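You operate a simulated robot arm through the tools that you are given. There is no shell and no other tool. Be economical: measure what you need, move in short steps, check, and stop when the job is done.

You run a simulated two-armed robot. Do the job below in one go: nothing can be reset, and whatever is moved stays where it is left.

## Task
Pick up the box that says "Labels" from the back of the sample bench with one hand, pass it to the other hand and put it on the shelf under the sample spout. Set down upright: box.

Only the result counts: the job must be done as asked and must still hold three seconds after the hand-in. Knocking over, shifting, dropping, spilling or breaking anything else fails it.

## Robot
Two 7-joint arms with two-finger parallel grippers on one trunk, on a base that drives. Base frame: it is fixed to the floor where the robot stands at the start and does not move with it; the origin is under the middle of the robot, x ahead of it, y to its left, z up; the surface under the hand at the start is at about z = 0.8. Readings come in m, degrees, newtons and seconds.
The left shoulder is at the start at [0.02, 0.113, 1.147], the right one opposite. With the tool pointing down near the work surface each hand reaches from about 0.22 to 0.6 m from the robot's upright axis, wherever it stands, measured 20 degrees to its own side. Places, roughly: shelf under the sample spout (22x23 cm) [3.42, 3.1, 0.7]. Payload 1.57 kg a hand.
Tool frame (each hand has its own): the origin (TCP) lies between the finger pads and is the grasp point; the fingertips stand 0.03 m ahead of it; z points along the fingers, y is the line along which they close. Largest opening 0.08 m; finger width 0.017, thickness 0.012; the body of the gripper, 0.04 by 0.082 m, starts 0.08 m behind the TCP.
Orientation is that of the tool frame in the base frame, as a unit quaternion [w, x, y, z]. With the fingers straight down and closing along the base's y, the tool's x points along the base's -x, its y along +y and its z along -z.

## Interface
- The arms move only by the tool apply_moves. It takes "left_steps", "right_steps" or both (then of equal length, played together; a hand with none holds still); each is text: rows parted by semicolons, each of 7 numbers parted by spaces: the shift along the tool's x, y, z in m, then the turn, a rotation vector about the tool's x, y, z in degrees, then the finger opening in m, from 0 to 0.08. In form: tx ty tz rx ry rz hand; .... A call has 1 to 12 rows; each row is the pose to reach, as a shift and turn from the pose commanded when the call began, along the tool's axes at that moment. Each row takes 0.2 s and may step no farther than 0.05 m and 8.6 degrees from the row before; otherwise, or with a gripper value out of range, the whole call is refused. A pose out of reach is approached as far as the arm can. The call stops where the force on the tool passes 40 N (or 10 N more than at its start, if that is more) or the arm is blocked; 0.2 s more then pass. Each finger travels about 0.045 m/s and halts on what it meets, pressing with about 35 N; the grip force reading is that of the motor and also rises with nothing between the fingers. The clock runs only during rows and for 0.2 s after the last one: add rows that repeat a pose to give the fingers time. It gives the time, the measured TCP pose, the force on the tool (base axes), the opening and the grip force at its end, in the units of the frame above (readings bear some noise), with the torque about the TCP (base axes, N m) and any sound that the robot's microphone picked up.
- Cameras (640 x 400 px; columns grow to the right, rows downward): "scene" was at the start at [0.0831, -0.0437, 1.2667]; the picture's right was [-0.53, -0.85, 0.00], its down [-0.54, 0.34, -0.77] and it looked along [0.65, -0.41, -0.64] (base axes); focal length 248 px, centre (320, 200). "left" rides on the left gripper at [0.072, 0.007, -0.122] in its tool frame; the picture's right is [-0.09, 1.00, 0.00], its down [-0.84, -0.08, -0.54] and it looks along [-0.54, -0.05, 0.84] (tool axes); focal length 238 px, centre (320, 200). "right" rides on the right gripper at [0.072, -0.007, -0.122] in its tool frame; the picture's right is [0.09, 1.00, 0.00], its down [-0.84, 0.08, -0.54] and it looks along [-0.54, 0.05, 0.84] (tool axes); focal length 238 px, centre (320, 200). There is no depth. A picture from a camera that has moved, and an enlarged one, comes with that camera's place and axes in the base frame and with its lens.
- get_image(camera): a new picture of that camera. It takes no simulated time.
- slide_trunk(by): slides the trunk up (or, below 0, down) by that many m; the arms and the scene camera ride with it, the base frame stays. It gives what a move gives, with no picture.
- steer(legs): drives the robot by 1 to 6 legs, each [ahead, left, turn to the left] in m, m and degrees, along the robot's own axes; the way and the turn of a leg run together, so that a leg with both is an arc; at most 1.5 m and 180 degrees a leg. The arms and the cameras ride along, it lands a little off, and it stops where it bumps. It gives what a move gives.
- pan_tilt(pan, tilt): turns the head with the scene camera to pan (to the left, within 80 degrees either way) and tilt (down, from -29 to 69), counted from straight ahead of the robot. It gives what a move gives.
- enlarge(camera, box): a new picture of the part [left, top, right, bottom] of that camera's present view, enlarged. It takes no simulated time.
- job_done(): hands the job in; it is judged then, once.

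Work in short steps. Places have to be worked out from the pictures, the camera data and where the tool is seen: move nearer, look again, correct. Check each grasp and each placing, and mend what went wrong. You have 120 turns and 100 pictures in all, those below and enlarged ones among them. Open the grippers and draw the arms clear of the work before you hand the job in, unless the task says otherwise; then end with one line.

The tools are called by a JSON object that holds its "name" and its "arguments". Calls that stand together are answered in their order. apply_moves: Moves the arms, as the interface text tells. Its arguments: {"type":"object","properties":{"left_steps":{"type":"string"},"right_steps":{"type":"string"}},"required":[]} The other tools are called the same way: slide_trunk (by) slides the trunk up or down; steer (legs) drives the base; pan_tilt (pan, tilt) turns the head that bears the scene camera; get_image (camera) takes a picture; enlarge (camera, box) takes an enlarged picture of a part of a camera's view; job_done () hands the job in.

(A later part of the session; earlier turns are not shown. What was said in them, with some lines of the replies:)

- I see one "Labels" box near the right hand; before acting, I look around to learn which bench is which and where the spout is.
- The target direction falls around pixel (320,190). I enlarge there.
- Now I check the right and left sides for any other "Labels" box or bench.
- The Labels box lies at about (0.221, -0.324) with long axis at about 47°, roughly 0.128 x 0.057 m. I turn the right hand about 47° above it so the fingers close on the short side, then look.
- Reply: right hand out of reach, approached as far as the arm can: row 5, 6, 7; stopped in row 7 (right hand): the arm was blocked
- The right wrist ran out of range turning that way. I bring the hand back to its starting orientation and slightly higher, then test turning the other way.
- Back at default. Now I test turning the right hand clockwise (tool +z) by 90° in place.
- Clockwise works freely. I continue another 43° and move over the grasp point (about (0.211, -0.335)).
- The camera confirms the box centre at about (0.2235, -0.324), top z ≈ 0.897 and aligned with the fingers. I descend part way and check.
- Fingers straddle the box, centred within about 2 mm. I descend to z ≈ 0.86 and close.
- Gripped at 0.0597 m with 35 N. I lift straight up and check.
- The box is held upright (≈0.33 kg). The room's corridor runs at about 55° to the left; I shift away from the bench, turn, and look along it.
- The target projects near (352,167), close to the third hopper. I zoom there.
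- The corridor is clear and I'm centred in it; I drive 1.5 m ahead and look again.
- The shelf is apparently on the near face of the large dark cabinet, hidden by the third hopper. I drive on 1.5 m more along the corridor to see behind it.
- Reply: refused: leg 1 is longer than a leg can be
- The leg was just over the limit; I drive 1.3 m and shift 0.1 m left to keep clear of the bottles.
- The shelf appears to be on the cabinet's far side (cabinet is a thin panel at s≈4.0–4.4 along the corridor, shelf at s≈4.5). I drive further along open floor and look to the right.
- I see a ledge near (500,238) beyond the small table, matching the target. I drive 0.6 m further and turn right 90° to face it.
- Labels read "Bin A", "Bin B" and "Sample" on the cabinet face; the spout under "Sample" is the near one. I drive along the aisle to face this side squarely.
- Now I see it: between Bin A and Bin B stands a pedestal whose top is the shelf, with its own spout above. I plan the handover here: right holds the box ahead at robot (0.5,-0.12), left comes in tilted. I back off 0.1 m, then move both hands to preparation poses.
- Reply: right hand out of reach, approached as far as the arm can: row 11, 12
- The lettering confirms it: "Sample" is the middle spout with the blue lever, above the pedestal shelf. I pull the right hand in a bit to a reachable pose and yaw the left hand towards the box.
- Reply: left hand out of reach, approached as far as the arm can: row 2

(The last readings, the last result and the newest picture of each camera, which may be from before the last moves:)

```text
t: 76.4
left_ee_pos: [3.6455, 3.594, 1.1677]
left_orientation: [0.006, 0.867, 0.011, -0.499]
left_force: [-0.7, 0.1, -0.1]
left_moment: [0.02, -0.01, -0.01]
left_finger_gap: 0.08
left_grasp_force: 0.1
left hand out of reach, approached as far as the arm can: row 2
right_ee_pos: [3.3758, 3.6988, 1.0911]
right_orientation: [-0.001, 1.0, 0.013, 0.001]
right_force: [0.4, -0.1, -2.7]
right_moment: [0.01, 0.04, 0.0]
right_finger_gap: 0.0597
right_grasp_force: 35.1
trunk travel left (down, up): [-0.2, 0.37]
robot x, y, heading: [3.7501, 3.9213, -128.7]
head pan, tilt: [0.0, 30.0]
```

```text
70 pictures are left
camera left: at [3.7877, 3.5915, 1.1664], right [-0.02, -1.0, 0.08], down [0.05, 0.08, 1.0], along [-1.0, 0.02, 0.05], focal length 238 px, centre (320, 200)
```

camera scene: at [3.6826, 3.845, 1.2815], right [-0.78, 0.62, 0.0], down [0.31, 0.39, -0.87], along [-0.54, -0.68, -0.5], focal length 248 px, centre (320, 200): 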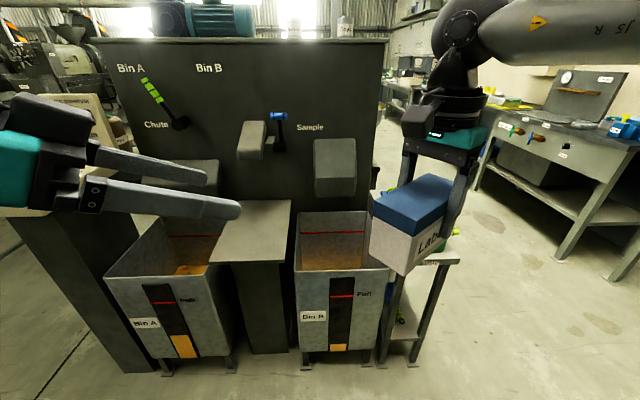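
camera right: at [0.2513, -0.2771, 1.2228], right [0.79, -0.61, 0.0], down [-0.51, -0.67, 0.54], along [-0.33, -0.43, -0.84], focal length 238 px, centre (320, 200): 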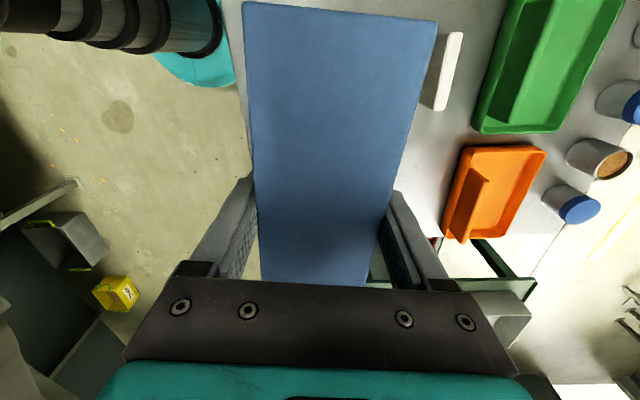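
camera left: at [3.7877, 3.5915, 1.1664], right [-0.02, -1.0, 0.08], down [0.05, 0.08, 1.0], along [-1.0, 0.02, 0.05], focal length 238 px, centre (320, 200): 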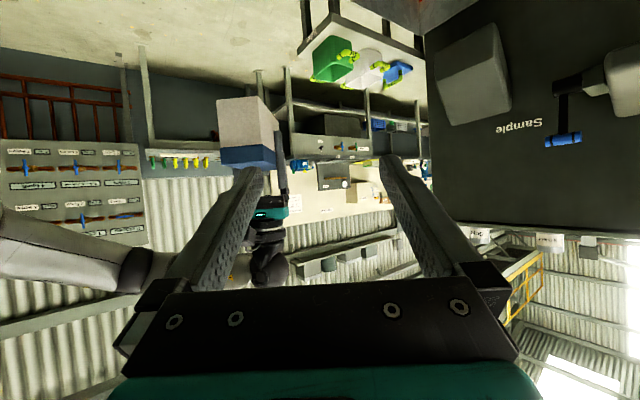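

Left tool is at the right tilt and both hands are aligned. I bring the left hand onto the box's axis at a standoff of about 0.15 m and look.

{"name": "apply_moves", "arguments": {"left_steps": "-0.01 -0.037 0.025 0 0 0 0.08; -0.02 -0.073 0.05 0 0 0 0.08; -0.03 -0.11 0.08 0 0 0 0.08; -0.03 -0.11 0.08 0 0 0 0.08"}}

{"name": "get_image", "arguments": {"camera": "left"}}

{"name": "get_image", "arguments": {"camera": "right"}}

{"name": "get_image", "arguments": {"camera": "scene"}}

```text
t: 77.4
left_ee_pos: [3.5355, 3.6861, 1.1743]
left_orientation: [0.007, 0.866, 0.013, -0.5]
left_force: [0.1, 0.5, -1.1]
left_moment: [-0.03, 0.0, -0.02]
left_finger_gap: 0.0799
left_grasp_force: 0.1
left hand out of reach, approached as far as the arm can: row 1, 2, 3, 4
right_ee_pos: [3.3769, 3.6988, 1.0917]
right_orientation: [0.0, 1.0, 0.013, 0.001]
right_force: [-0.2, -0.3, -2.1]
right_moment: [-0.01, 0.03, 0.0]
right_finger_gap: 0.06
right_grasp_force: 35.4
trunk travel left (down, up): [-0.2, 0.37]
robot x, y, heading: [3.7441, 3.9231, -128.5]
head pan, tilt: [0.0, 30.0]
```

```text
69 pictures are left
camera left: at [3.6783, 3.6833, 1.1728], right [-0.02, -1.0, 0.08], down [0.05, 0.08, 1.0], along [-1.0, 0.02, 0.04], focal length 238 px, centre (320, 200)
```

left: 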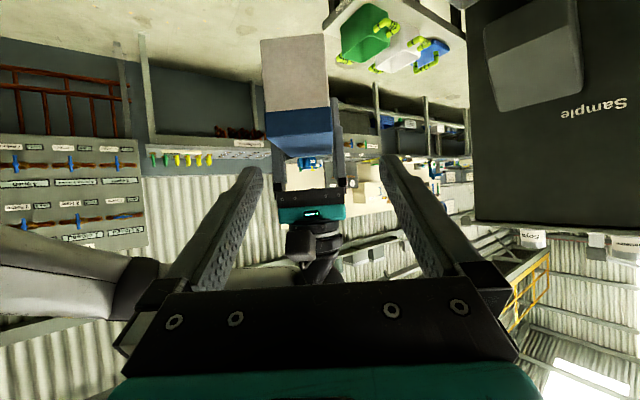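

```text
68 pictures are left
camera right: at [3.4482, 3.7081, 1.2133], right [0.12, -0.99, 0.0], down [-0.83, -0.1, 0.54], along [-0.54, -0.06, -0.84], focal length 238 px, centre (320, 200)
```

right: 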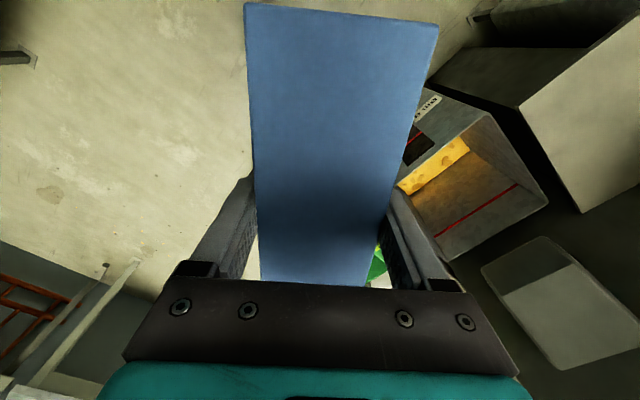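

```text
67 pictures are left
camera scene: at [3.6829, 3.8449, 1.2815], right [-0.78, 0.62, 0.0], down [0.31, 0.39, -0.87], along [-0.54, -0.68, -0.5], focal length 248 px, centre (320, 200)
```

scene: 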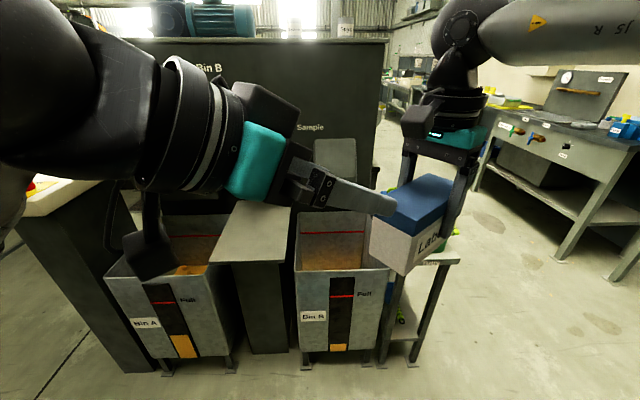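

The left hand is near its limits when so close to the body; I advance partway along its axis and check whether the reach error shrinks.

{"name": "apply_moves", "arguments": {"left_steps": "0 0 0.03 0 0 0 0.08; 0 0 0.055 0 0 0 0.08; 0 0 0.055 0 0 0 0.08"}}

```text
t: 78.2
left_ee_pos: [3.4887, 3.681, 1.1449]
left_orientation: [0.007, 0.866, 0.012, -0.499]
left_force: [-0.4, 0.0, -0.7]
left_moment: [-0.01, -0.03, 0.0]
left_finger_gap: 0.0802
left_grasp_force: 0.0
right_ee_pos: [3.3776, 3.6993, 1.0914]
right_orientation: [-0.001, 1.0, 0.011, 0.001]
right_force: [0.1, -0.4, -3.3]
right_moment: [0.02, 0.06, 0.02]
right_finger_gap: 0.0599
right_grasp_force: 34.6
trunk travel left (down, up): [-0.2, 0.37]
robot x, y, heading: [3.7431, 3.9237, -128.3]
head pan, tilt: [0.0, 30.0]
```

No limit warning now. I align laterally first (tool y −0.02, x +0.027), then look before advancing.

{"name": "apply_moves", "arguments": {"left_steps": "0 -0.0205 -0.01 0 0 0 0.08; 0.027 -0.0205 0 0 0 0 0.08; 0.027 -0.0205 0 0 0 0 0.08"}}

{"name": "get_image", "arguments": {"camera": "left"}}

{"name": "get_image", "arguments": {"camera": "scene"}}

```text
t: 79.0
left_ee_pos: [3.4966, 3.7003, 1.1219]
left_orientation: [0.007, 0.866, 0.013, -0.499]
left_force: [-0.5, -0.6, 0.2]
left_moment: [0.04, -0.02, -0.01]
left_finger_gap: 0.0798
left_grasp_force: 0.1
left hand out of reach, approached as far as the arm can: row 2, 3
right_ee_pos: [3.3748, 3.6995, 1.0915]
right_orientation: [0.0, 1.0, 0.014, 0.001]
right_force: [-0.3, 0.4, -3.2]
right_moment: [0.0, 0.07, 0.0]
right_finger_gap: 0.0595
right_grasp_force: 35.2
trunk travel left (down, up): [-0.2, 0.37]
robot x, y, heading: [3.7452, 3.9234, -128.7]
head pan, tilt: [0.0, 30.0]
```

```text
66 pictures are left
camera left: at [3.6386, 3.6978, 1.1208], right [-0.02, -1.0, 0.08], down [0.05, 0.08, 1.0], along [-1.0, 0.02, 0.04], focal length 238 px, centre (320, 200)
```

left: 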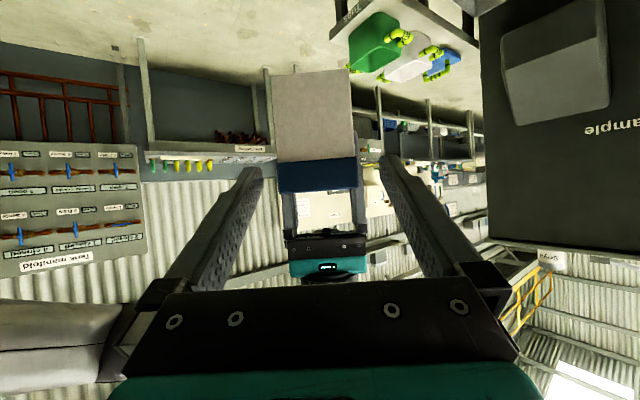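

```text
65 pictures are left
camera scene: at [3.6825, 3.8452, 1.2815], right [-0.78, 0.62, 0.0], down [0.31, 0.39, -0.87], along [-0.54, -0.68, -0.5], focal length 248 px, centre (320, 200)
```

scene: 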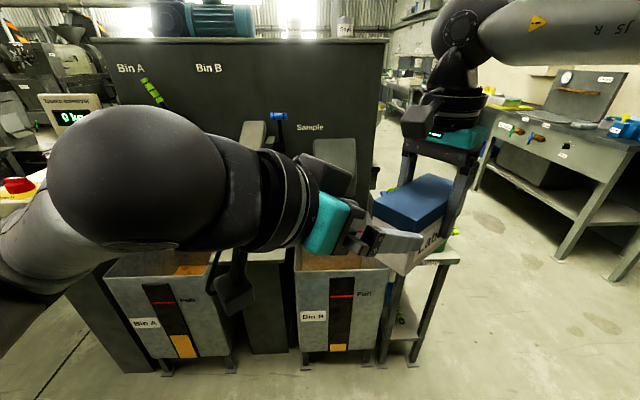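

Box sits centred between the left fingers. I advance 0.078 m along the tool axis and check contact forces.

{"name": "apply_moves", "arguments": {"left_steps": "0.001 0 0.025 0 0 0 0.08; 0.002 0 0.05 0 0 0 0.08; 0.003 0 0.078 0 0 0 0.08; 0.003 0 0.078 0 0 0 0.08"}}

{"name": "get_image", "arguments": {"camera": "left"}}

{"name": "get_image", "arguments": {"camera": "scene"}}

{"name": "get_image", "arguments": {"camera": "right"}}

```text
t: 80.0
left_ee_pos: [3.4307, 3.7001, 1.0812]
left_orientation: [0.007, 0.866, 0.012, -0.499]
left_force: [-0.8, 0.5, 0.9]
left_moment: [0.0, 0.01, 0.02]
left_finger_gap: 0.0803
left_grasp_force: 0.0
right_ee_pos: [3.3768, 3.699, 1.0915]
right_orientation: [0.0, 1.0, 0.013, 0.002]
right_force: [-0.7, 0.1, -2.5]
right_moment: [0.01, 0.07, -0.02]
right_finger_gap: 0.0598
right_grasp_force: 34.9
trunk travel left (down, up): [-0.2, 0.37]
robot x, y, heading: [3.7447, 3.9244, -128.6]
head pan, tilt: [0.0, 30.0]
```

```text
64 pictures are left
camera left: at [3.5735, 3.6969, 1.0799], right [-0.02, -1.0, 0.08], down [0.05, 0.08, 1.0], along [-1.0, 0.02, 0.05], focal length 238 px, centre (320, 200)
```

left: 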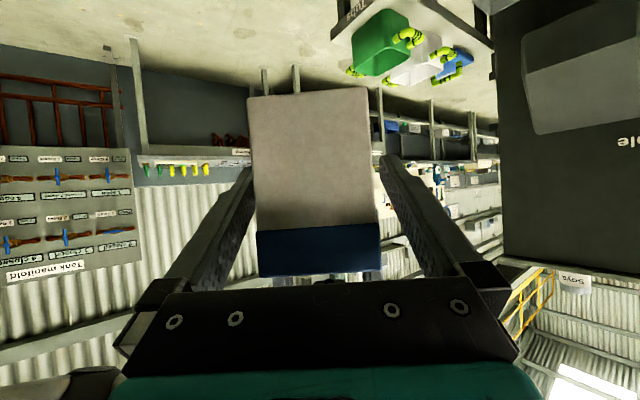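

```text
63 pictures are left
camera scene: at [3.6826, 3.8451, 1.2815], right [-0.78, 0.62, 0.0], down [0.31, 0.39, -0.87], along [-0.54, -0.68, -0.5], focal length 248 px, centre (320, 200)
```

scene: 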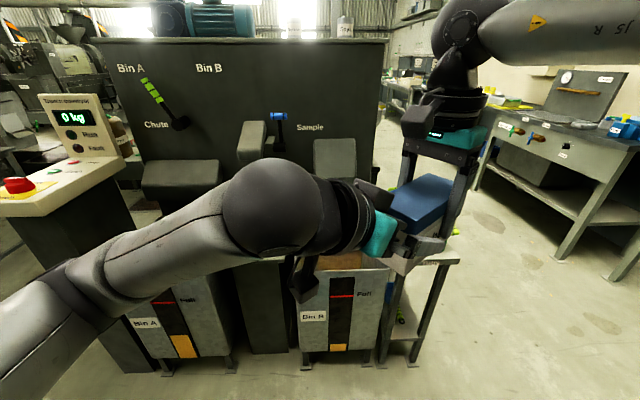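

```text
62 pictures are left
camera right: at [3.4478, 3.7084, 1.2132], right [0.12, -0.99, 0.0], down [-0.84, -0.1, 0.54], along [-0.54, -0.06, -0.84], focal length 238 px, centre (320, 200)
```

right: 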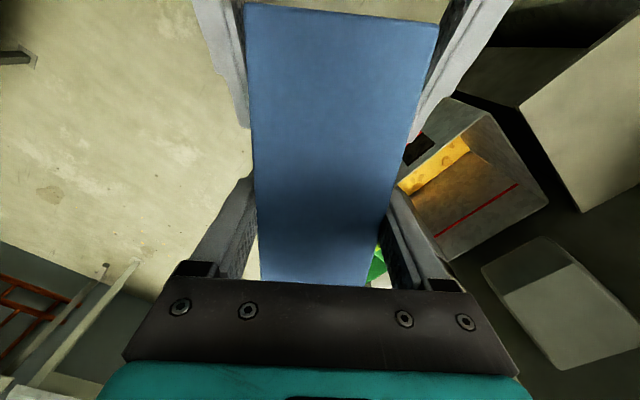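

Perfect straddle. I close the left fingers while the right keeps holding.

{"name": "apply_moves", "arguments": {"left_steps": "0 0 0 0 0 0 0.07; 0 0 0 0 0 0 0.06; 0 0 0 0 0 0 0.045; 0 0 0 0 0 0 0.03; 0 0 0 0 0 0 0.03; 0 0 0 0 0 0 0.03"}}

```text
t: 81.4
left_ee_pos: [3.4302, 3.701, 1.0815]
left_orientation: [0.006, 0.866, 0.011, -0.5]
left_force: [-1.8, 12.3, 0.0]
left_moment: [-0.23, 0.16, 0.14]
left_finger_gap: 0.0599
left_grasp_force: 35.2
right_ee_pos: [3.3769, 3.6995, 1.0912]
right_orientation: [0.002, 1.0, 0.013, 0.002]
right_force: [1.8, -11.5, -1.2]
right_moment: [0.08, -0.14, -0.84]
right_finger_gap: 0.0597
right_grasp_force: 35.0
trunk travel left (down, up): [-0.2, 0.37]
robot x, y, heading: [3.7428, 3.9234, -128.4]
head pan, tilt: [0.0, 30.0]
```

Both grip; a 12 N side load shows ~1–2 mm misalignment. I relieve it slightly with the left, then open the right.

{"name": "apply_moves", "arguments": {"left_steps": "0 -0.001 0 0 0 0 0.03; 0 -0.0018 0 0 0 0 0.03; 0 -0.0018 0 0 0 0 0.03"}}

{"name": "apply_moves", "arguments": {"right_steps": "0 0 0 0 0 0 0.065; 0 0 0 0 0 0 0.075; 0 0 0 0 0 0 0.08; 0 0 0 0 0 0 0.08"}}

{"name": "get_image", "arguments": {"camera": "right"}}

```text
t: 82.2
left_ee_pos: [3.4315, 3.7007, 1.0808]
left_orientation: [0.006, 0.866, 0.012, -0.499]
left_force: [1.7, 10.5, 0.2]
left_moment: [0.23, 0.49, -0.59]
left_finger_gap: 0.0598
left_grasp_force: 35.1
right_ee_pos: [3.3745, 3.6994, 1.0923]
right_orientation: [0.0, 1.0, 0.014, 0.0]
right_force: [-1.4, -11.0, -2.1]
right_moment: [-0.28, -0.44, 0.01]
right_finger_gap: 0.0597
right_grasp_force: 34.8
trunk travel left (down, up): [-0.2, 0.37]
robot x, y, heading: [3.7472, 3.922, -128.3]
head pan, tilt: [0.0, 30.0]
```

```text
t: 83.2
left_ee_pos: [3.4315, 3.6998, 1.0796]
left_orientation: [0.006, 0.866, 0.012, -0.499]
left_force: [-0.6, -0.5, -0.1]
left_moment: [0.01, -0.12, 0.03]
left_finger_gap: 0.0597
left_grasp_force: 35.1
right_ee_pos: [3.3761, 3.699, 1.092]
right_orientation: [0.0, 1.0, 0.013, 0.001]
right_force: [0.6, 0.4, 0.3]
right_moment: [0.04, 0.06, -0.01]
right_finger_gap: 0.0802
right_grasp_force: 0.1
trunk travel left (down, up): [-0.2, 0.37]
robot x, y, heading: [3.7455, 3.9208, -128.4]
head pan, tilt: [0.0, 30.0]
```

```text
61 pictures are left
camera right: at [3.4477, 3.7084, 1.2133], right [0.12, -0.99, 0.0], down [-0.84, -0.1, 0.54], along [-0.54, -0.06, -0.84], focal length 238 px, centre (320, 200)
```

right: 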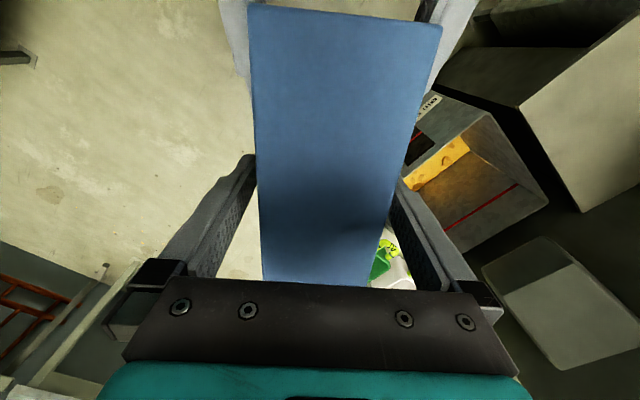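

The left holds it alone; I raise the right hand straight up clear of the box and then check.

{"name": "apply_moves", "arguments": {"right_steps": "0 0 -0.03 0 0 0 0.08; 0 0 -0.06 0 0 0 0.08; 0 0 -0.1 0 0 0 0.08; 0 0 -0.13 0 0 0 0.08"}}

{"name": "get_image", "arguments": {"camera": "scene"}}

{"name": "get_image", "arguments": {"camera": "left"}}

```text
t: 84.2
left_ee_pos: [3.4305, 3.7015, 1.0803]
left_orientation: [0.007, 0.866, 0.012, -0.499]
left_force: [-1.0, -0.1, -0.1]
left_moment: [-0.01, -0.13, -0.01]
left_finger_gap: 0.0598
left_grasp_force: 34.8
right_ee_pos: [3.3729, 3.7023, 1.2166]
right_orientation: [0.0, 1.0, 0.012, 0.001]
right_force: [-0.1, -0.4, -0.4]
right_moment: [-0.03, 0.01, 0.03]
right_finger_gap: 0.0799
right_grasp_force: 0.0
right hand out of reach, approached as far as the arm can: row 4
trunk travel left (down, up): [-0.2, 0.37]
robot x, y, heading: [3.7468, 3.9202, -128.7]
head pan, tilt: [0.0, 30.0]
```

```text
60 pictures are left
camera scene: at [3.6822, 3.8451, 1.2814], right [-0.78, 0.62, 0.0], down [0.31, 0.39, -0.87], along [-0.54, -0.68, -0.5], focal length 248 px, centre (320, 200)
```

scene: 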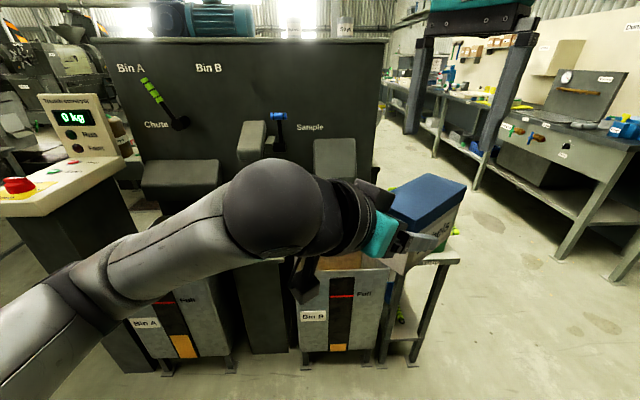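

```text
59 pictures are left
camera left: at [3.5731, 3.6981, 1.0798], right [-0.02, -1.0, 0.08], down [0.05, 0.08, 1.0], along [-1.0, 0.02, 0.05], focal length 238 px, centre (320, 200)
```

left: 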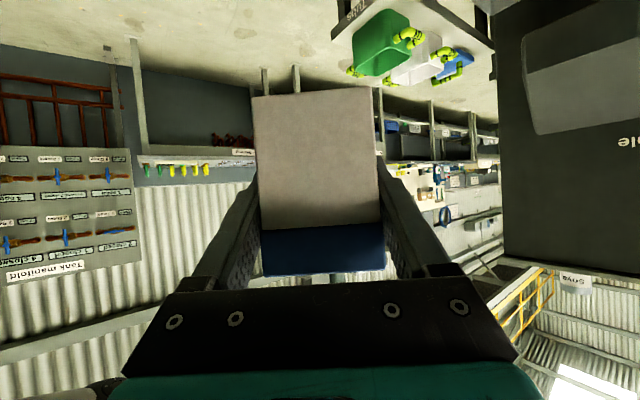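

The left hand holds the box firmly and upright. I move the right hand away to the right, and swing the left hand to point forward toward the shelf.

{"name": "apply_moves", "arguments": {"left_steps": "0 0 0 0 0 0 0.03; 0.012 0.023 -0.021 -6.5 0 -3.8 0.03; 0.024 0.045 -0.041 -13.1 0 -7.6 0.03; 0.036 0.068 -0.062 -19.6 0 -11.4 0.03; 0.048 0.091 -0.083 -26.2 0 -15.3 0.03; 0.06 0.114 -0.103 -32.7 0 -19.1 0.03; 0.072 0.136 -0.124 -39.3 0 -22.9 0.03; 0.084 0.159 -0.145 -45.8 0 -26.7 0.03; 0.084 0.159 -0.145 -45.8 0 -26.7 0.03", "right_steps": "-0.012 -0.032 0 0 0 0 0.08; -0.025 -0.065 0 0 0 0 0.08; -0.038 -0.097 0 0 0 0 0.08; -0.05 -0.13 0 0 0 0 0.08; -0.062 -0.162 0 0 0 0 0.08; -0.075 -0.194 0 0 0 0 0.08; -0.088 -0.227 0 0 0 0 0.08; -0.1 -0.259 0 0 0 0 0.08; -0.1 -0.259 0 0 0 0 0.08"}}

{"name": "get_image", "arguments": {"camera": "scene"}}

```text
t: 86.2
left_ee_pos: [3.5758, 3.5282, 1.0888]
left_orientation: [0.228, 0.77, 0.399, -0.444]
left_force: [-1.0, -0.4, -3.0]
left_moment: [0.09, -0.06, -0.01]
left_finger_gap: 0.0598
left_grasp_force: 34.9
left hand out of reach, approached as far as the arm can: row 4, 5, 6, 7, 8, 9
right_ee_pos: [3.2681, 3.958, 1.2211]
right_orientation: [0.0, 1.0, 0.012, 0.001]
right_force: [0.6, -0.5, 0.7]
right_moment: [0.0, 0.02, 0.01]
right_finger_gap: 0.0799
right_grasp_force: 0.0
trunk travel left (down, up): [-0.2, 0.37]
robot x, y, heading: [3.7446, 3.9255, -128.4]
head pan, tilt: [0.0, 30.0]
```

```text
58 pictures are left
camera scene: at [3.6825, 3.845, 1.2814], right [-0.78, 0.62, 0.0], down [0.31, 0.39, -0.87], along [-0.54, -0.68, -0.5], focal length 248 px, centre (320, 200)
```

scene: 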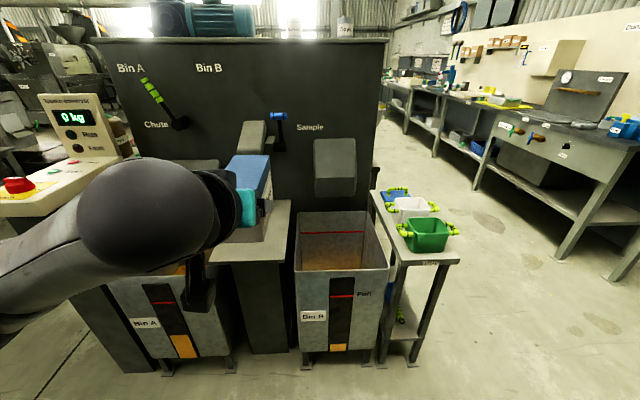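

Box is upright, pointing along the shelf axis. I drive 0.2 m forward and 0.1 m left to bring the shelf within reach, and look.

{"name": "steer", "arguments": {"legs": [[0, 0.1, 3], [0.18, 0, 0]]}}

{"name": "pan_tilt", "arguments": {"pan": 0, "tilt": 45}}

{"name": "get_image", "arguments": {"camera": "scene"}}

{"name": "get_image", "arguments": {"camera": "left"}}

```text
t: 88.5
left_ee_pos: [3.5742, 3.3143, 1.0881]
left_orientation: [0.239, 0.759, 0.418, -0.438]
left_force: [0.5, -0.4, -3.7]
left_moment: [0.11, -0.1, 0.01]
left_finger_gap: 0.0598
left_grasp_force: 35.5
right_ee_pos: [3.2427, 3.7254, 1.2202]
right_orientation: [-0.001, 0.999, 0.04, 0.0]
right_force: [-0.3, -0.2, 0.4]
right_moment: [-0.01, -0.01, 0.01]
right_finger_gap: 0.0799
right_grasp_force: 0.0
trunk travel left (down, up): [-0.2, 0.37]
robot x, y, heading: [3.7173, 3.715, -125.5]
head pan, tilt: [0.0, 30.0]
```

```text
t: 89.2
left_ee_pos: [3.5754, 3.3147, 1.0883]
left_orientation: [0.239, 0.76, 0.417, -0.438]
left_force: [0.0, -0.2, -2.3]
left_moment: [0.09, -0.03, 0.01]
left_finger_gap: 0.0601
left_grasp_force: 34.8
right_ee_pos: [3.2437, 3.7257, 1.22]
right_orientation: [0.0, 0.999, 0.04, 0.001]
right_force: [0.8, 0.2, -0.1]
right_moment: [0.02, -0.01, 0.0]
right_finger_gap: 0.0802
right_grasp_force: 0.1
trunk travel left (down, up): [-0.2, 0.37]
robot x, y, heading: [3.7212, 3.714, -125.4]
head pan, tilt: [0.0, 45.0]
```

```text
57 pictures are left
camera scene: at [3.6688, 3.6434, 1.2589], right [-0.82, 0.58, 0.0], down [0.41, 0.58, -0.71], along [-0.41, -0.58, -0.71], focal length 248 px, centre (320, 200)
```

scene: 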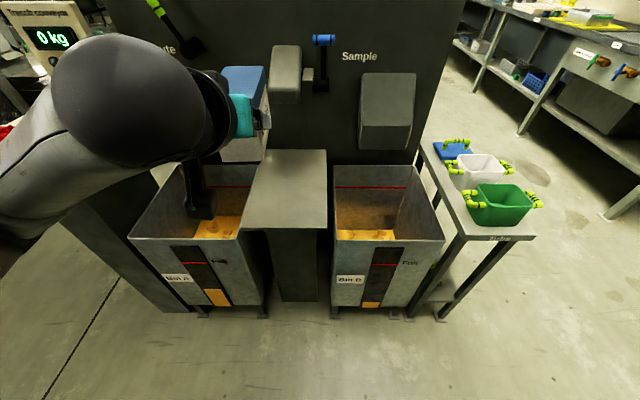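

```text
56 pictures are left
camera left: at [3.6568, 3.431, 1.0876], right [0.82, -0.57, 0.08], down [-0.04, 0.08, 1.0], along [-0.58, -0.82, 0.04], focal length 238 px, centre (320, 200)
```

left: 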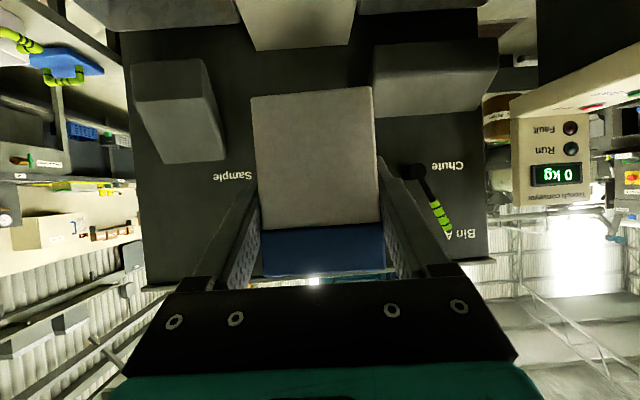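

Heading is aligned and the shelf is straight ahead-left, its centre about (3.42, 3.12), z between 0.70 and 0.76. I bring the box over it with its bottom at about z 0.80.

{"name": "apply_moves", "arguments": {"left_steps": "0.0135 -0.003 0.0366 0.3 0 0.2 0.03; 0.027 -0.006 0.073 0.6 0 0.35 0.03; 0.04 -0.009 0.11 0.9 0 0.5 0.03; 0.054 -0.012 0.146 1.2 0 0.7 0.03; 0.067 -0.0145 0.183 1.5 0 0.9 0.03; 0.081 -0.0175 0.219 1.8 0 1.05 0.03; 0.094 -0.02 0.256 2.1 0 1.2 0.03; 0.1078 -0.0233 0.2925 2.4 0 1.4 0.03; 0.1078 -0.0233 0.2925 2.4 0 1.4 0.03"}}

{"name": "get_image", "arguments": {"camera": "scene"}}

{"name": "get_image", "arguments": {"camera": "left"}}

{"name": "get_image", "arguments": {"camera": "right"}}

```text
t: 91.2
left_ee_pos: [3.451, 3.1591, 0.8461]
left_orientation: [0.229, 0.769, 0.4, -0.443]
left_force: [0.7, 0.2, -3.9]
left_moment: [0.11, -0.07, 0.0]
left_finger_gap: 0.0595
left_grasp_force: 35.1
right_ee_pos: [3.2423, 3.7256, 1.2203]
right_orientation: [0.0, 0.999, 0.041, 0.001]
right_force: [-0.5, 0.0, 0.1]
right_moment: [0.0, -0.02, -0.04]
right_finger_gap: 0.0799
right_grasp_force: 0.1
trunk travel left (down, up): [-0.2, 0.37]
robot x, y, heading: [3.7193, 3.7215, -125.3]
head pan, tilt: [0.0, 45.0]
```

```text
55 pictures are left
camera scene: at [3.6689, 3.6434, 1.2589], right [-0.82, 0.58, 0.0], down [0.41, 0.58, -0.71], along [-0.41, -0.58, -0.71], focal length 248 px, centre (320, 200)
```

scene: 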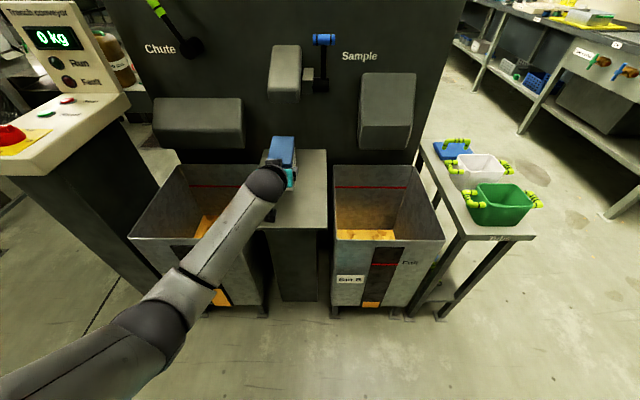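

```text
54 pictures are left
camera left: at [3.5386, 3.2719, 0.8453], right [0.79, -0.61, 0.08], down [-0.03, 0.08, 1.0], along [-0.61, -0.79, 0.04], focal length 238 px, centre (320, 200)
```

left: 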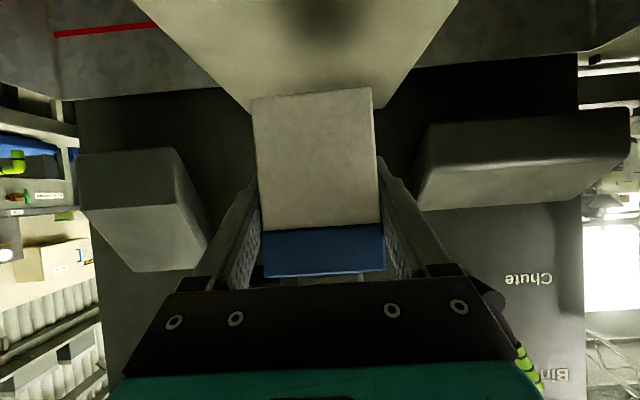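

```text
53 pictures are left
camera right: at [3.3148, 3.7379, 1.3426], right [0.17, -0.99, 0.0], down [-0.83, -0.14, 0.54], along [-0.53, -0.09, -0.84], focal length 238 px, centre (320, 200)
```

right: 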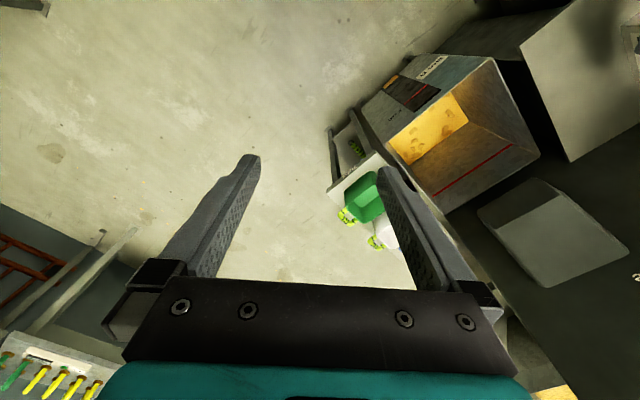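

Box is centred over the shelf; the left camera gives shelf z ≈ 0.70. I lower 0.08 m with a 2 cm nudge deeper.

{"name": "apply_moves", "arguments": {"left_steps": "0.02 0 0.032 0 0 0 0.03; 0.04 0 0.045 0 0 0 0.03; 0.0593 0 0.0573 0 0 0 0.03; 0.0593 0 0.0573 0 0 0 0.03"}}

{"name": "get_image", "arguments": {"camera": "left"}}

{"name": "enlarge", "arguments": {"camera": "scene", "box": [200, 90, 400, 215]}}

```text
t: 92.2
left_ee_pos: [3.439, 3.1436, 0.7657]
left_orientation: [0.229, 0.769, 0.4, -0.444]
left_force: [0.4, -0.1, -4.5]
left_moment: [0.1, -0.07, -0.04]
left_finger_gap: 0.0598
left_grasp_force: 34.7
right_ee_pos: [3.2433, 3.7247, 1.2196]
right_orientation: [0.0, 0.999, 0.04, 0.0]
right_force: [0.1, 0.4, 0.4]
right_moment: [-0.01, 0.01, -0.04]
right_finger_gap: 0.08
right_grasp_force: 0.0
trunk travel left (down, up): [-0.2, 0.37]
robot x, y, heading: [3.7157, 3.7189, -125.3]
head pan, tilt: [0.0, 45.0]
```

```text
52 pictures are left
camera left: at [3.5267, 3.2563, 0.7664], right [0.79, -0.61, 0.08], down [-0.03, 0.08, 1.0], along [-0.61, -0.79, 0.04], focal length 238 px, centre (320, 200)
```

left: 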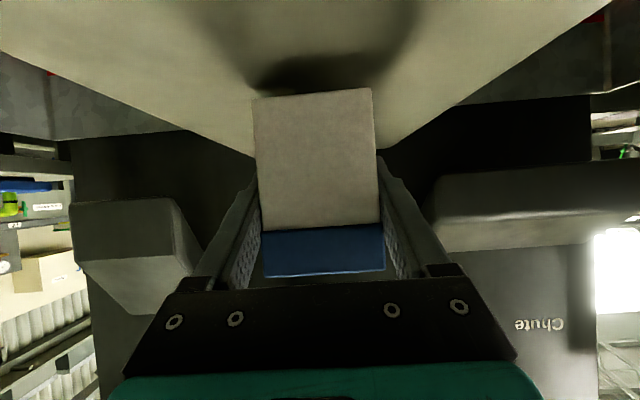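

```text
3.20 times, centred on (300, 152) of scene
camera zoom: at [3.6688, 3.6434, 1.2588], right [-0.82, 0.58, 0.0], down [0.41, 0.58, -0.71], along [-0.41, -0.58, -0.71], focal length 795 px, centre (384, 352)
```

zoom: 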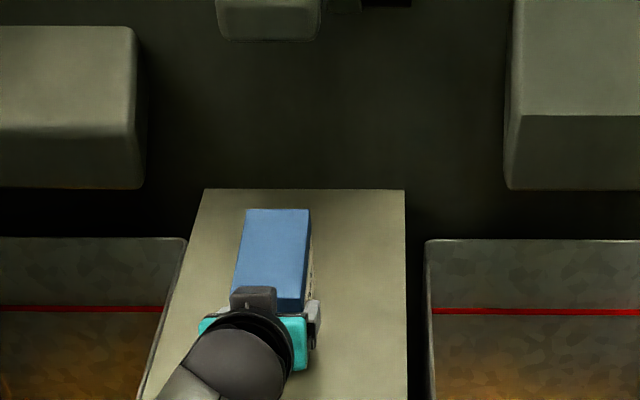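

Just above the shelf now, with a contact shadow close. I lower in small steps and watch the force.

{"name": "apply_moves", "arguments": {"left_steps": "0.0043 0 0.0025 0 0 0 0.03; 0.0087 0 0.005 0 0 0 0.03; 0.0087 0 0.005 0 0 0 0.03"}}

```text
t: 93.0
left_ee_pos: [3.4386, 3.1434, 0.7576]
left_orientation: [0.229, 0.769, 0.4, -0.443]
left_force: [-0.4, 0.0, -2.0]
left_moment: [0.1, -0.08, 0.02]
left_finger_gap: 0.0597
left_grasp_force: 35.1
right_ee_pos: [3.2448, 3.7247, 1.2198]
right_orientation: [0.0, 0.999, 0.04, 0.0]
right_force: [0.1, 0.3, 0.4]
right_moment: [-0.02, 0.02, 0.01]
right_finger_gap: 0.0799
right_grasp_force: 0.0
trunk travel left (down, up): [-0.2, 0.37]
robot x, y, heading: [3.7231, 3.7146, -125.5]
head pan, tilt: [0.0, 45.0]
```

{"name": "apply_moves", "arguments": {"left_steps": "0.0026 0 0.0015 0 0 0 0.03; 0.0052 0 0.003 0 0 0 0.03; 0.0052 0 0.003 0 0 0 0.03"}}

{"name": "get_image", "arguments": {"camera": "left"}}

```text
t: 93.8
left_ee_pos: [3.4357, 3.1434, 0.752]
left_orientation: [0.229, 0.769, 0.4, -0.443]
left_force: [-0.1, 0.4, -3.4]
left_moment: [0.09, -0.06, 0.0]
left_finger_gap: 0.0598
left_grasp_force: 34.9
right_ee_pos: [3.2436, 3.7248, 1.2216]
right_orientation: [0.0, 0.999, 0.04, 0.001]
right_force: [-0.7, 0.2, 0.3]
right_moment: [0.01, 0.02, -0.03]
right_finger_gap: 0.08
right_grasp_force: 0.1
trunk travel left (down, up): [-0.2, 0.37]
robot x, y, heading: [3.7172, 3.714, -125.5]
head pan, tilt: [0.0, 45.0]
```

```text
50 pictures are left
camera left: at [3.524, 3.2563, 0.7512], right [0.79, -0.61, 0.08], down [-0.03, 0.08, 1.0], along [-0.61, -0.79, 0.04], focal length 238 px, centre (320, 200)
```

left: 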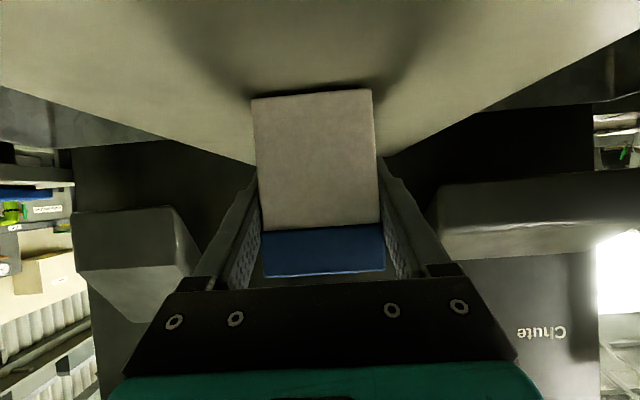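

A few millimetres left. I continue down 6 mm in 2 mm rows.

{"name": "apply_moves", "arguments": {"left_steps": "0.0017 0 0.001 0 0 0 0.03; 0.0035 0 0.002 0 0 0 0.03; 0.0052 0 0.003 0 0 0 0.03; 0.0052 0 0.003 0 0 0 0.03"}}

```text
t: 94.8
left_ee_pos: [3.4364, 3.1439, 0.7476]
left_orientation: [0.23, 0.768, 0.399, -0.445]
left_force: [3.8, 1.2, 8.7]
left_moment: [0.2, -0.67, -0.03]
left_finger_gap: 0.0598
left_grasp_force: 34.8
right_ee_pos: [3.2446, 3.7258, 1.2213]
right_orientation: [0.001, 0.999, 0.04, 0.0]
right_force: [0.7, 0.2, 0.0]
right_moment: [0.0, -0.01, 0.03]
right_finger_gap: 0.08
right_grasp_force: 0.0
trunk travel left (down, up): [-0.2, 0.37]
robot x, y, heading: [3.7193, 3.7117, -125.4]
head pan, tilt: [0.0, 45.0]
```

Contact (force rose ~12 N). I open the left fingers.

{"name": "apply_moves", "arguments": {"left_steps": "-0.0009 0 -0.0005 0 0 0 0.03; -0.0009 0 -0.0005 0 0 0 0.062; -0.0009 0 -0.0005 0 0 0 0.07; -0.0009 0 -0.0005 0 0 0 0.08; -0.0009 0 -0.0005 0 0 0 0.08; -0.0009 0 -0.0005 0 0 0 0.08"}}

{"name": "get_image", "arguments": {"camera": "left"}}

{"name": "enlarge", "arguments": {"camera": "scene", "box": [200, 90, 400, 215]}}

```text
t: 96.2
left_ee_pos: [3.437, 3.1438, 0.7466]
left_orientation: [0.228, 0.769, 0.4, -0.443]
left_force: [-0.5, 0.1, -0.3]
left_moment: [0.01, -0.01, 0.02]
left_finger_gap: 0.0803
left_grasp_force: 0.1
right_ee_pos: [3.244, 3.7267, 1.2216]
right_orientation: [0.001, 0.999, 0.04, 0.001]
right_force: [0.1, -1.0, 0.6]
right_moment: [0.04, -0.01, 0.0]
right_finger_gap: 0.08
right_grasp_force: 0.2
trunk travel left (down, up): [-0.2, 0.37]
robot x, y, heading: [3.7237, 3.7178, -125.4]
head pan, tilt: [0.0, 45.0]
```

```text
49 pictures are left
camera left: at [3.5242, 3.2565, 0.7468], right [0.79, -0.61, 0.08], down [-0.03, 0.08, 1.0], along [-0.61, -0.79, 0.04], focal length 238 px, centre (320, 200)
```

left: 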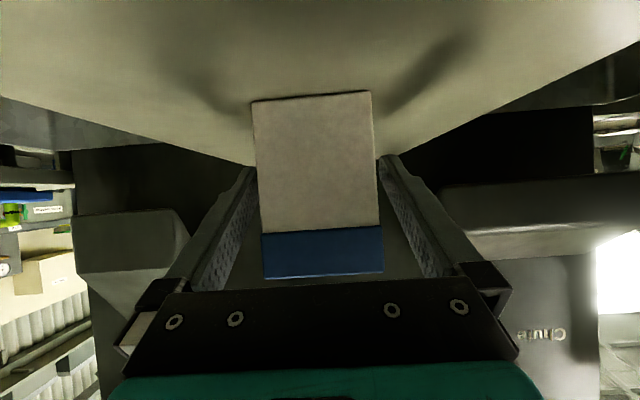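

```text
3.20 times, centred on (300, 152) of scene
camera zoom: at [3.6689, 3.6437, 1.2589], right [-0.82, 0.58, 0.0], down [0.41, 0.58, -0.71], along [-0.41, -0.58, -0.71], focal length 795 px, centre (384, 352)
```

zoom: 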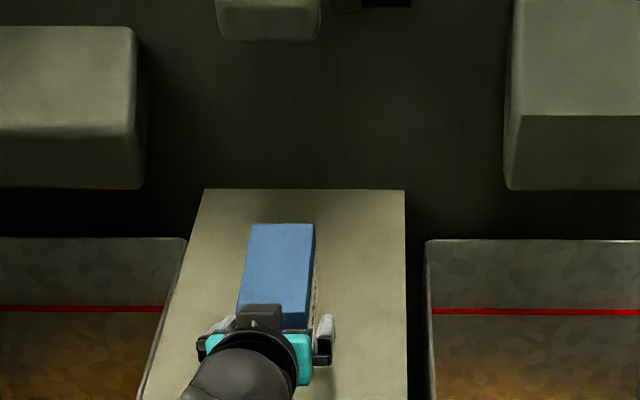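

The box stands flat on the shelf. I withdraw the left hand backward along its own axis.

{"name": "apply_moves", "arguments": {"left_steps": "0 0 -0.02 0 0 0 0.08; 0 0 -0.05 0 0 0 0.08; 0 0 -0.09 0 0 0 0.08; 0 0 -0.13 0 0 0 0.08; 0 0 -0.17 0 0 0 0.08; -0.03 0 -0.2 0 0 0 0.08; -0.06 0 -0.22 0 0 0 0.08; -0.06 0 -0.22 0 0 0 0.08"}}

{"name": "get_image", "arguments": {"camera": "left"}}

{"name": "get_image", "arguments": {"camera": "scene"}}

```text
t: 98.0
left_ee_pos: [3.5287, 3.275, 0.9081]
left_orientation: [0.229, 0.769, 0.4, -0.442]
left_force: [0.3, -0.8, -0.4]
left_moment: [-0.01, 0.02, 0.02]
left_finger_gap: 0.0803
left_grasp_force: 0.1
right_ee_pos: [3.2439, 3.7259, 1.2208]
right_orientation: [0.0, 0.999, 0.04, 0.0]
right_force: [-0.4, 0.5, 0.5]
right_moment: [0.0, 0.01, 0.0]
right_finger_gap: 0.0799
right_grasp_force: 0.1
trunk travel left (down, up): [-0.2, 0.37]
robot x, y, heading: [3.721, 3.7152, -125.4]
head pan, tilt: [0.0, 45.0]
```

```text
47 pictures are left
camera left: at [3.6156, 3.3881, 0.9081], right [0.79, -0.61, 0.08], down [-0.03, 0.08, 1.0], along [-0.61, -0.79, 0.04], focal length 238 px, centre (320, 200)
```

left: 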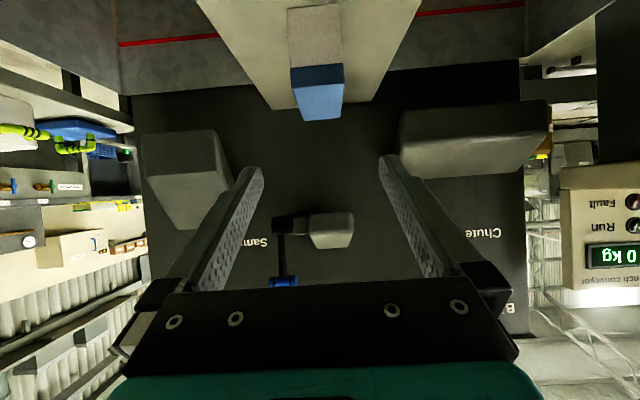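

```text
46 pictures are left
camera scene: at [3.669, 3.6437, 1.2589], right [-0.82, 0.58, 0.0], down [0.41, 0.58, -0.71], along [-0.41, -0.58, -0.71], focal length 248 px, centre (320, 200)
```

scene: 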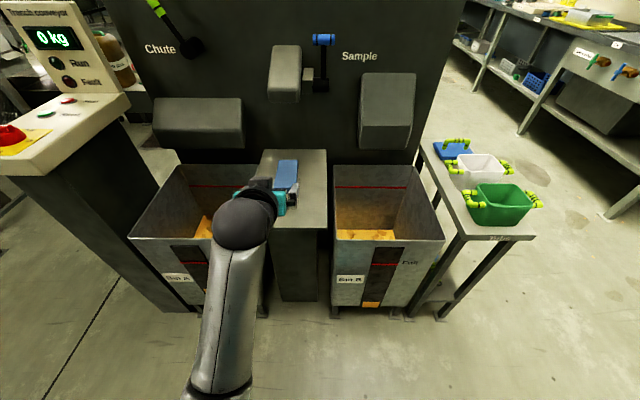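

The box stands upright on the shelf below the Sample spout, with nothing else disturbed. I draw the left arm a bit further back and up before handing in.

{"name": "apply_moves", "arguments": {"left_steps": "-0.035 0 -0.03 0 0 0 0.08; -0.07 0 -0.06 0 0 0 0.08; -0.1 0 -0.08 0 0 0 0.08; -0.1 0 -0.08 0 0 0 0.08"}}

{"name": "enlarge", "arguments": {"camera": "scene", "box": [200, 90, 400, 215]}}

```text
t: 99.0
left_ee_pos: [3.5528, 3.2819, 1.0285]
left_orientation: [0.255, 0.773, 0.397, -0.424]
left_force: [-0.3, -0.3, -0.4]
left_moment: [-0.01, -0.03, -0.02]
left_finger_gap: 0.0802
left_grasp_force: 0.1
right_ee_pos: [3.2431, 3.7266, 1.2199]
right_orientation: [-0.001, 0.999, 0.04, 0.001]
right_force: [-0.7, -0.7, -0.8]
right_moment: [0.0, 0.01, -0.01]
right_finger_gap: 0.0797
right_grasp_force: 0.0
trunk travel left (down, up): [-0.2, 0.37]
robot x, y, heading: [3.7231, 3.7168, -125.3]
head pan, tilt: [0.0, 45.0]
```

```text
3.20 times, centred on (300, 152) of scene
camera zoom: at [3.6689, 3.6439, 1.2589], right [-0.82, 0.58, 0.0], down [0.41, 0.58, -0.71], along [-0.41, -0.58, -0.71], focal length 795 px, centre (384, 352)
```

zoom: 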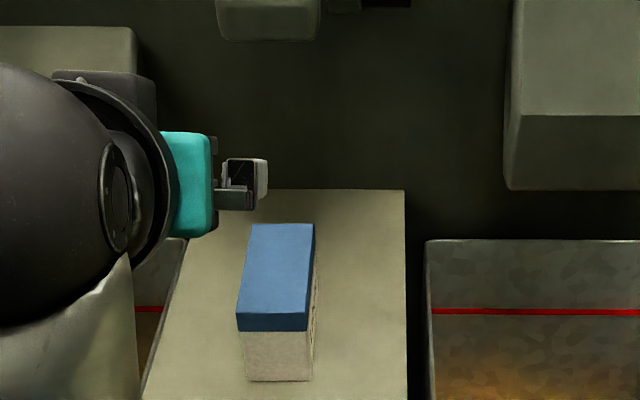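

The box is upright on the shelf, both grippers are open and clear. I hand in.

{"name": "job_done", "arguments": {}}

```text
The job is handed in.
```

The "Labels" box was picked up with the right hand, passed to the left, and set upright on the shelf under the Sample spout; both grippers are open and the arms are clear.
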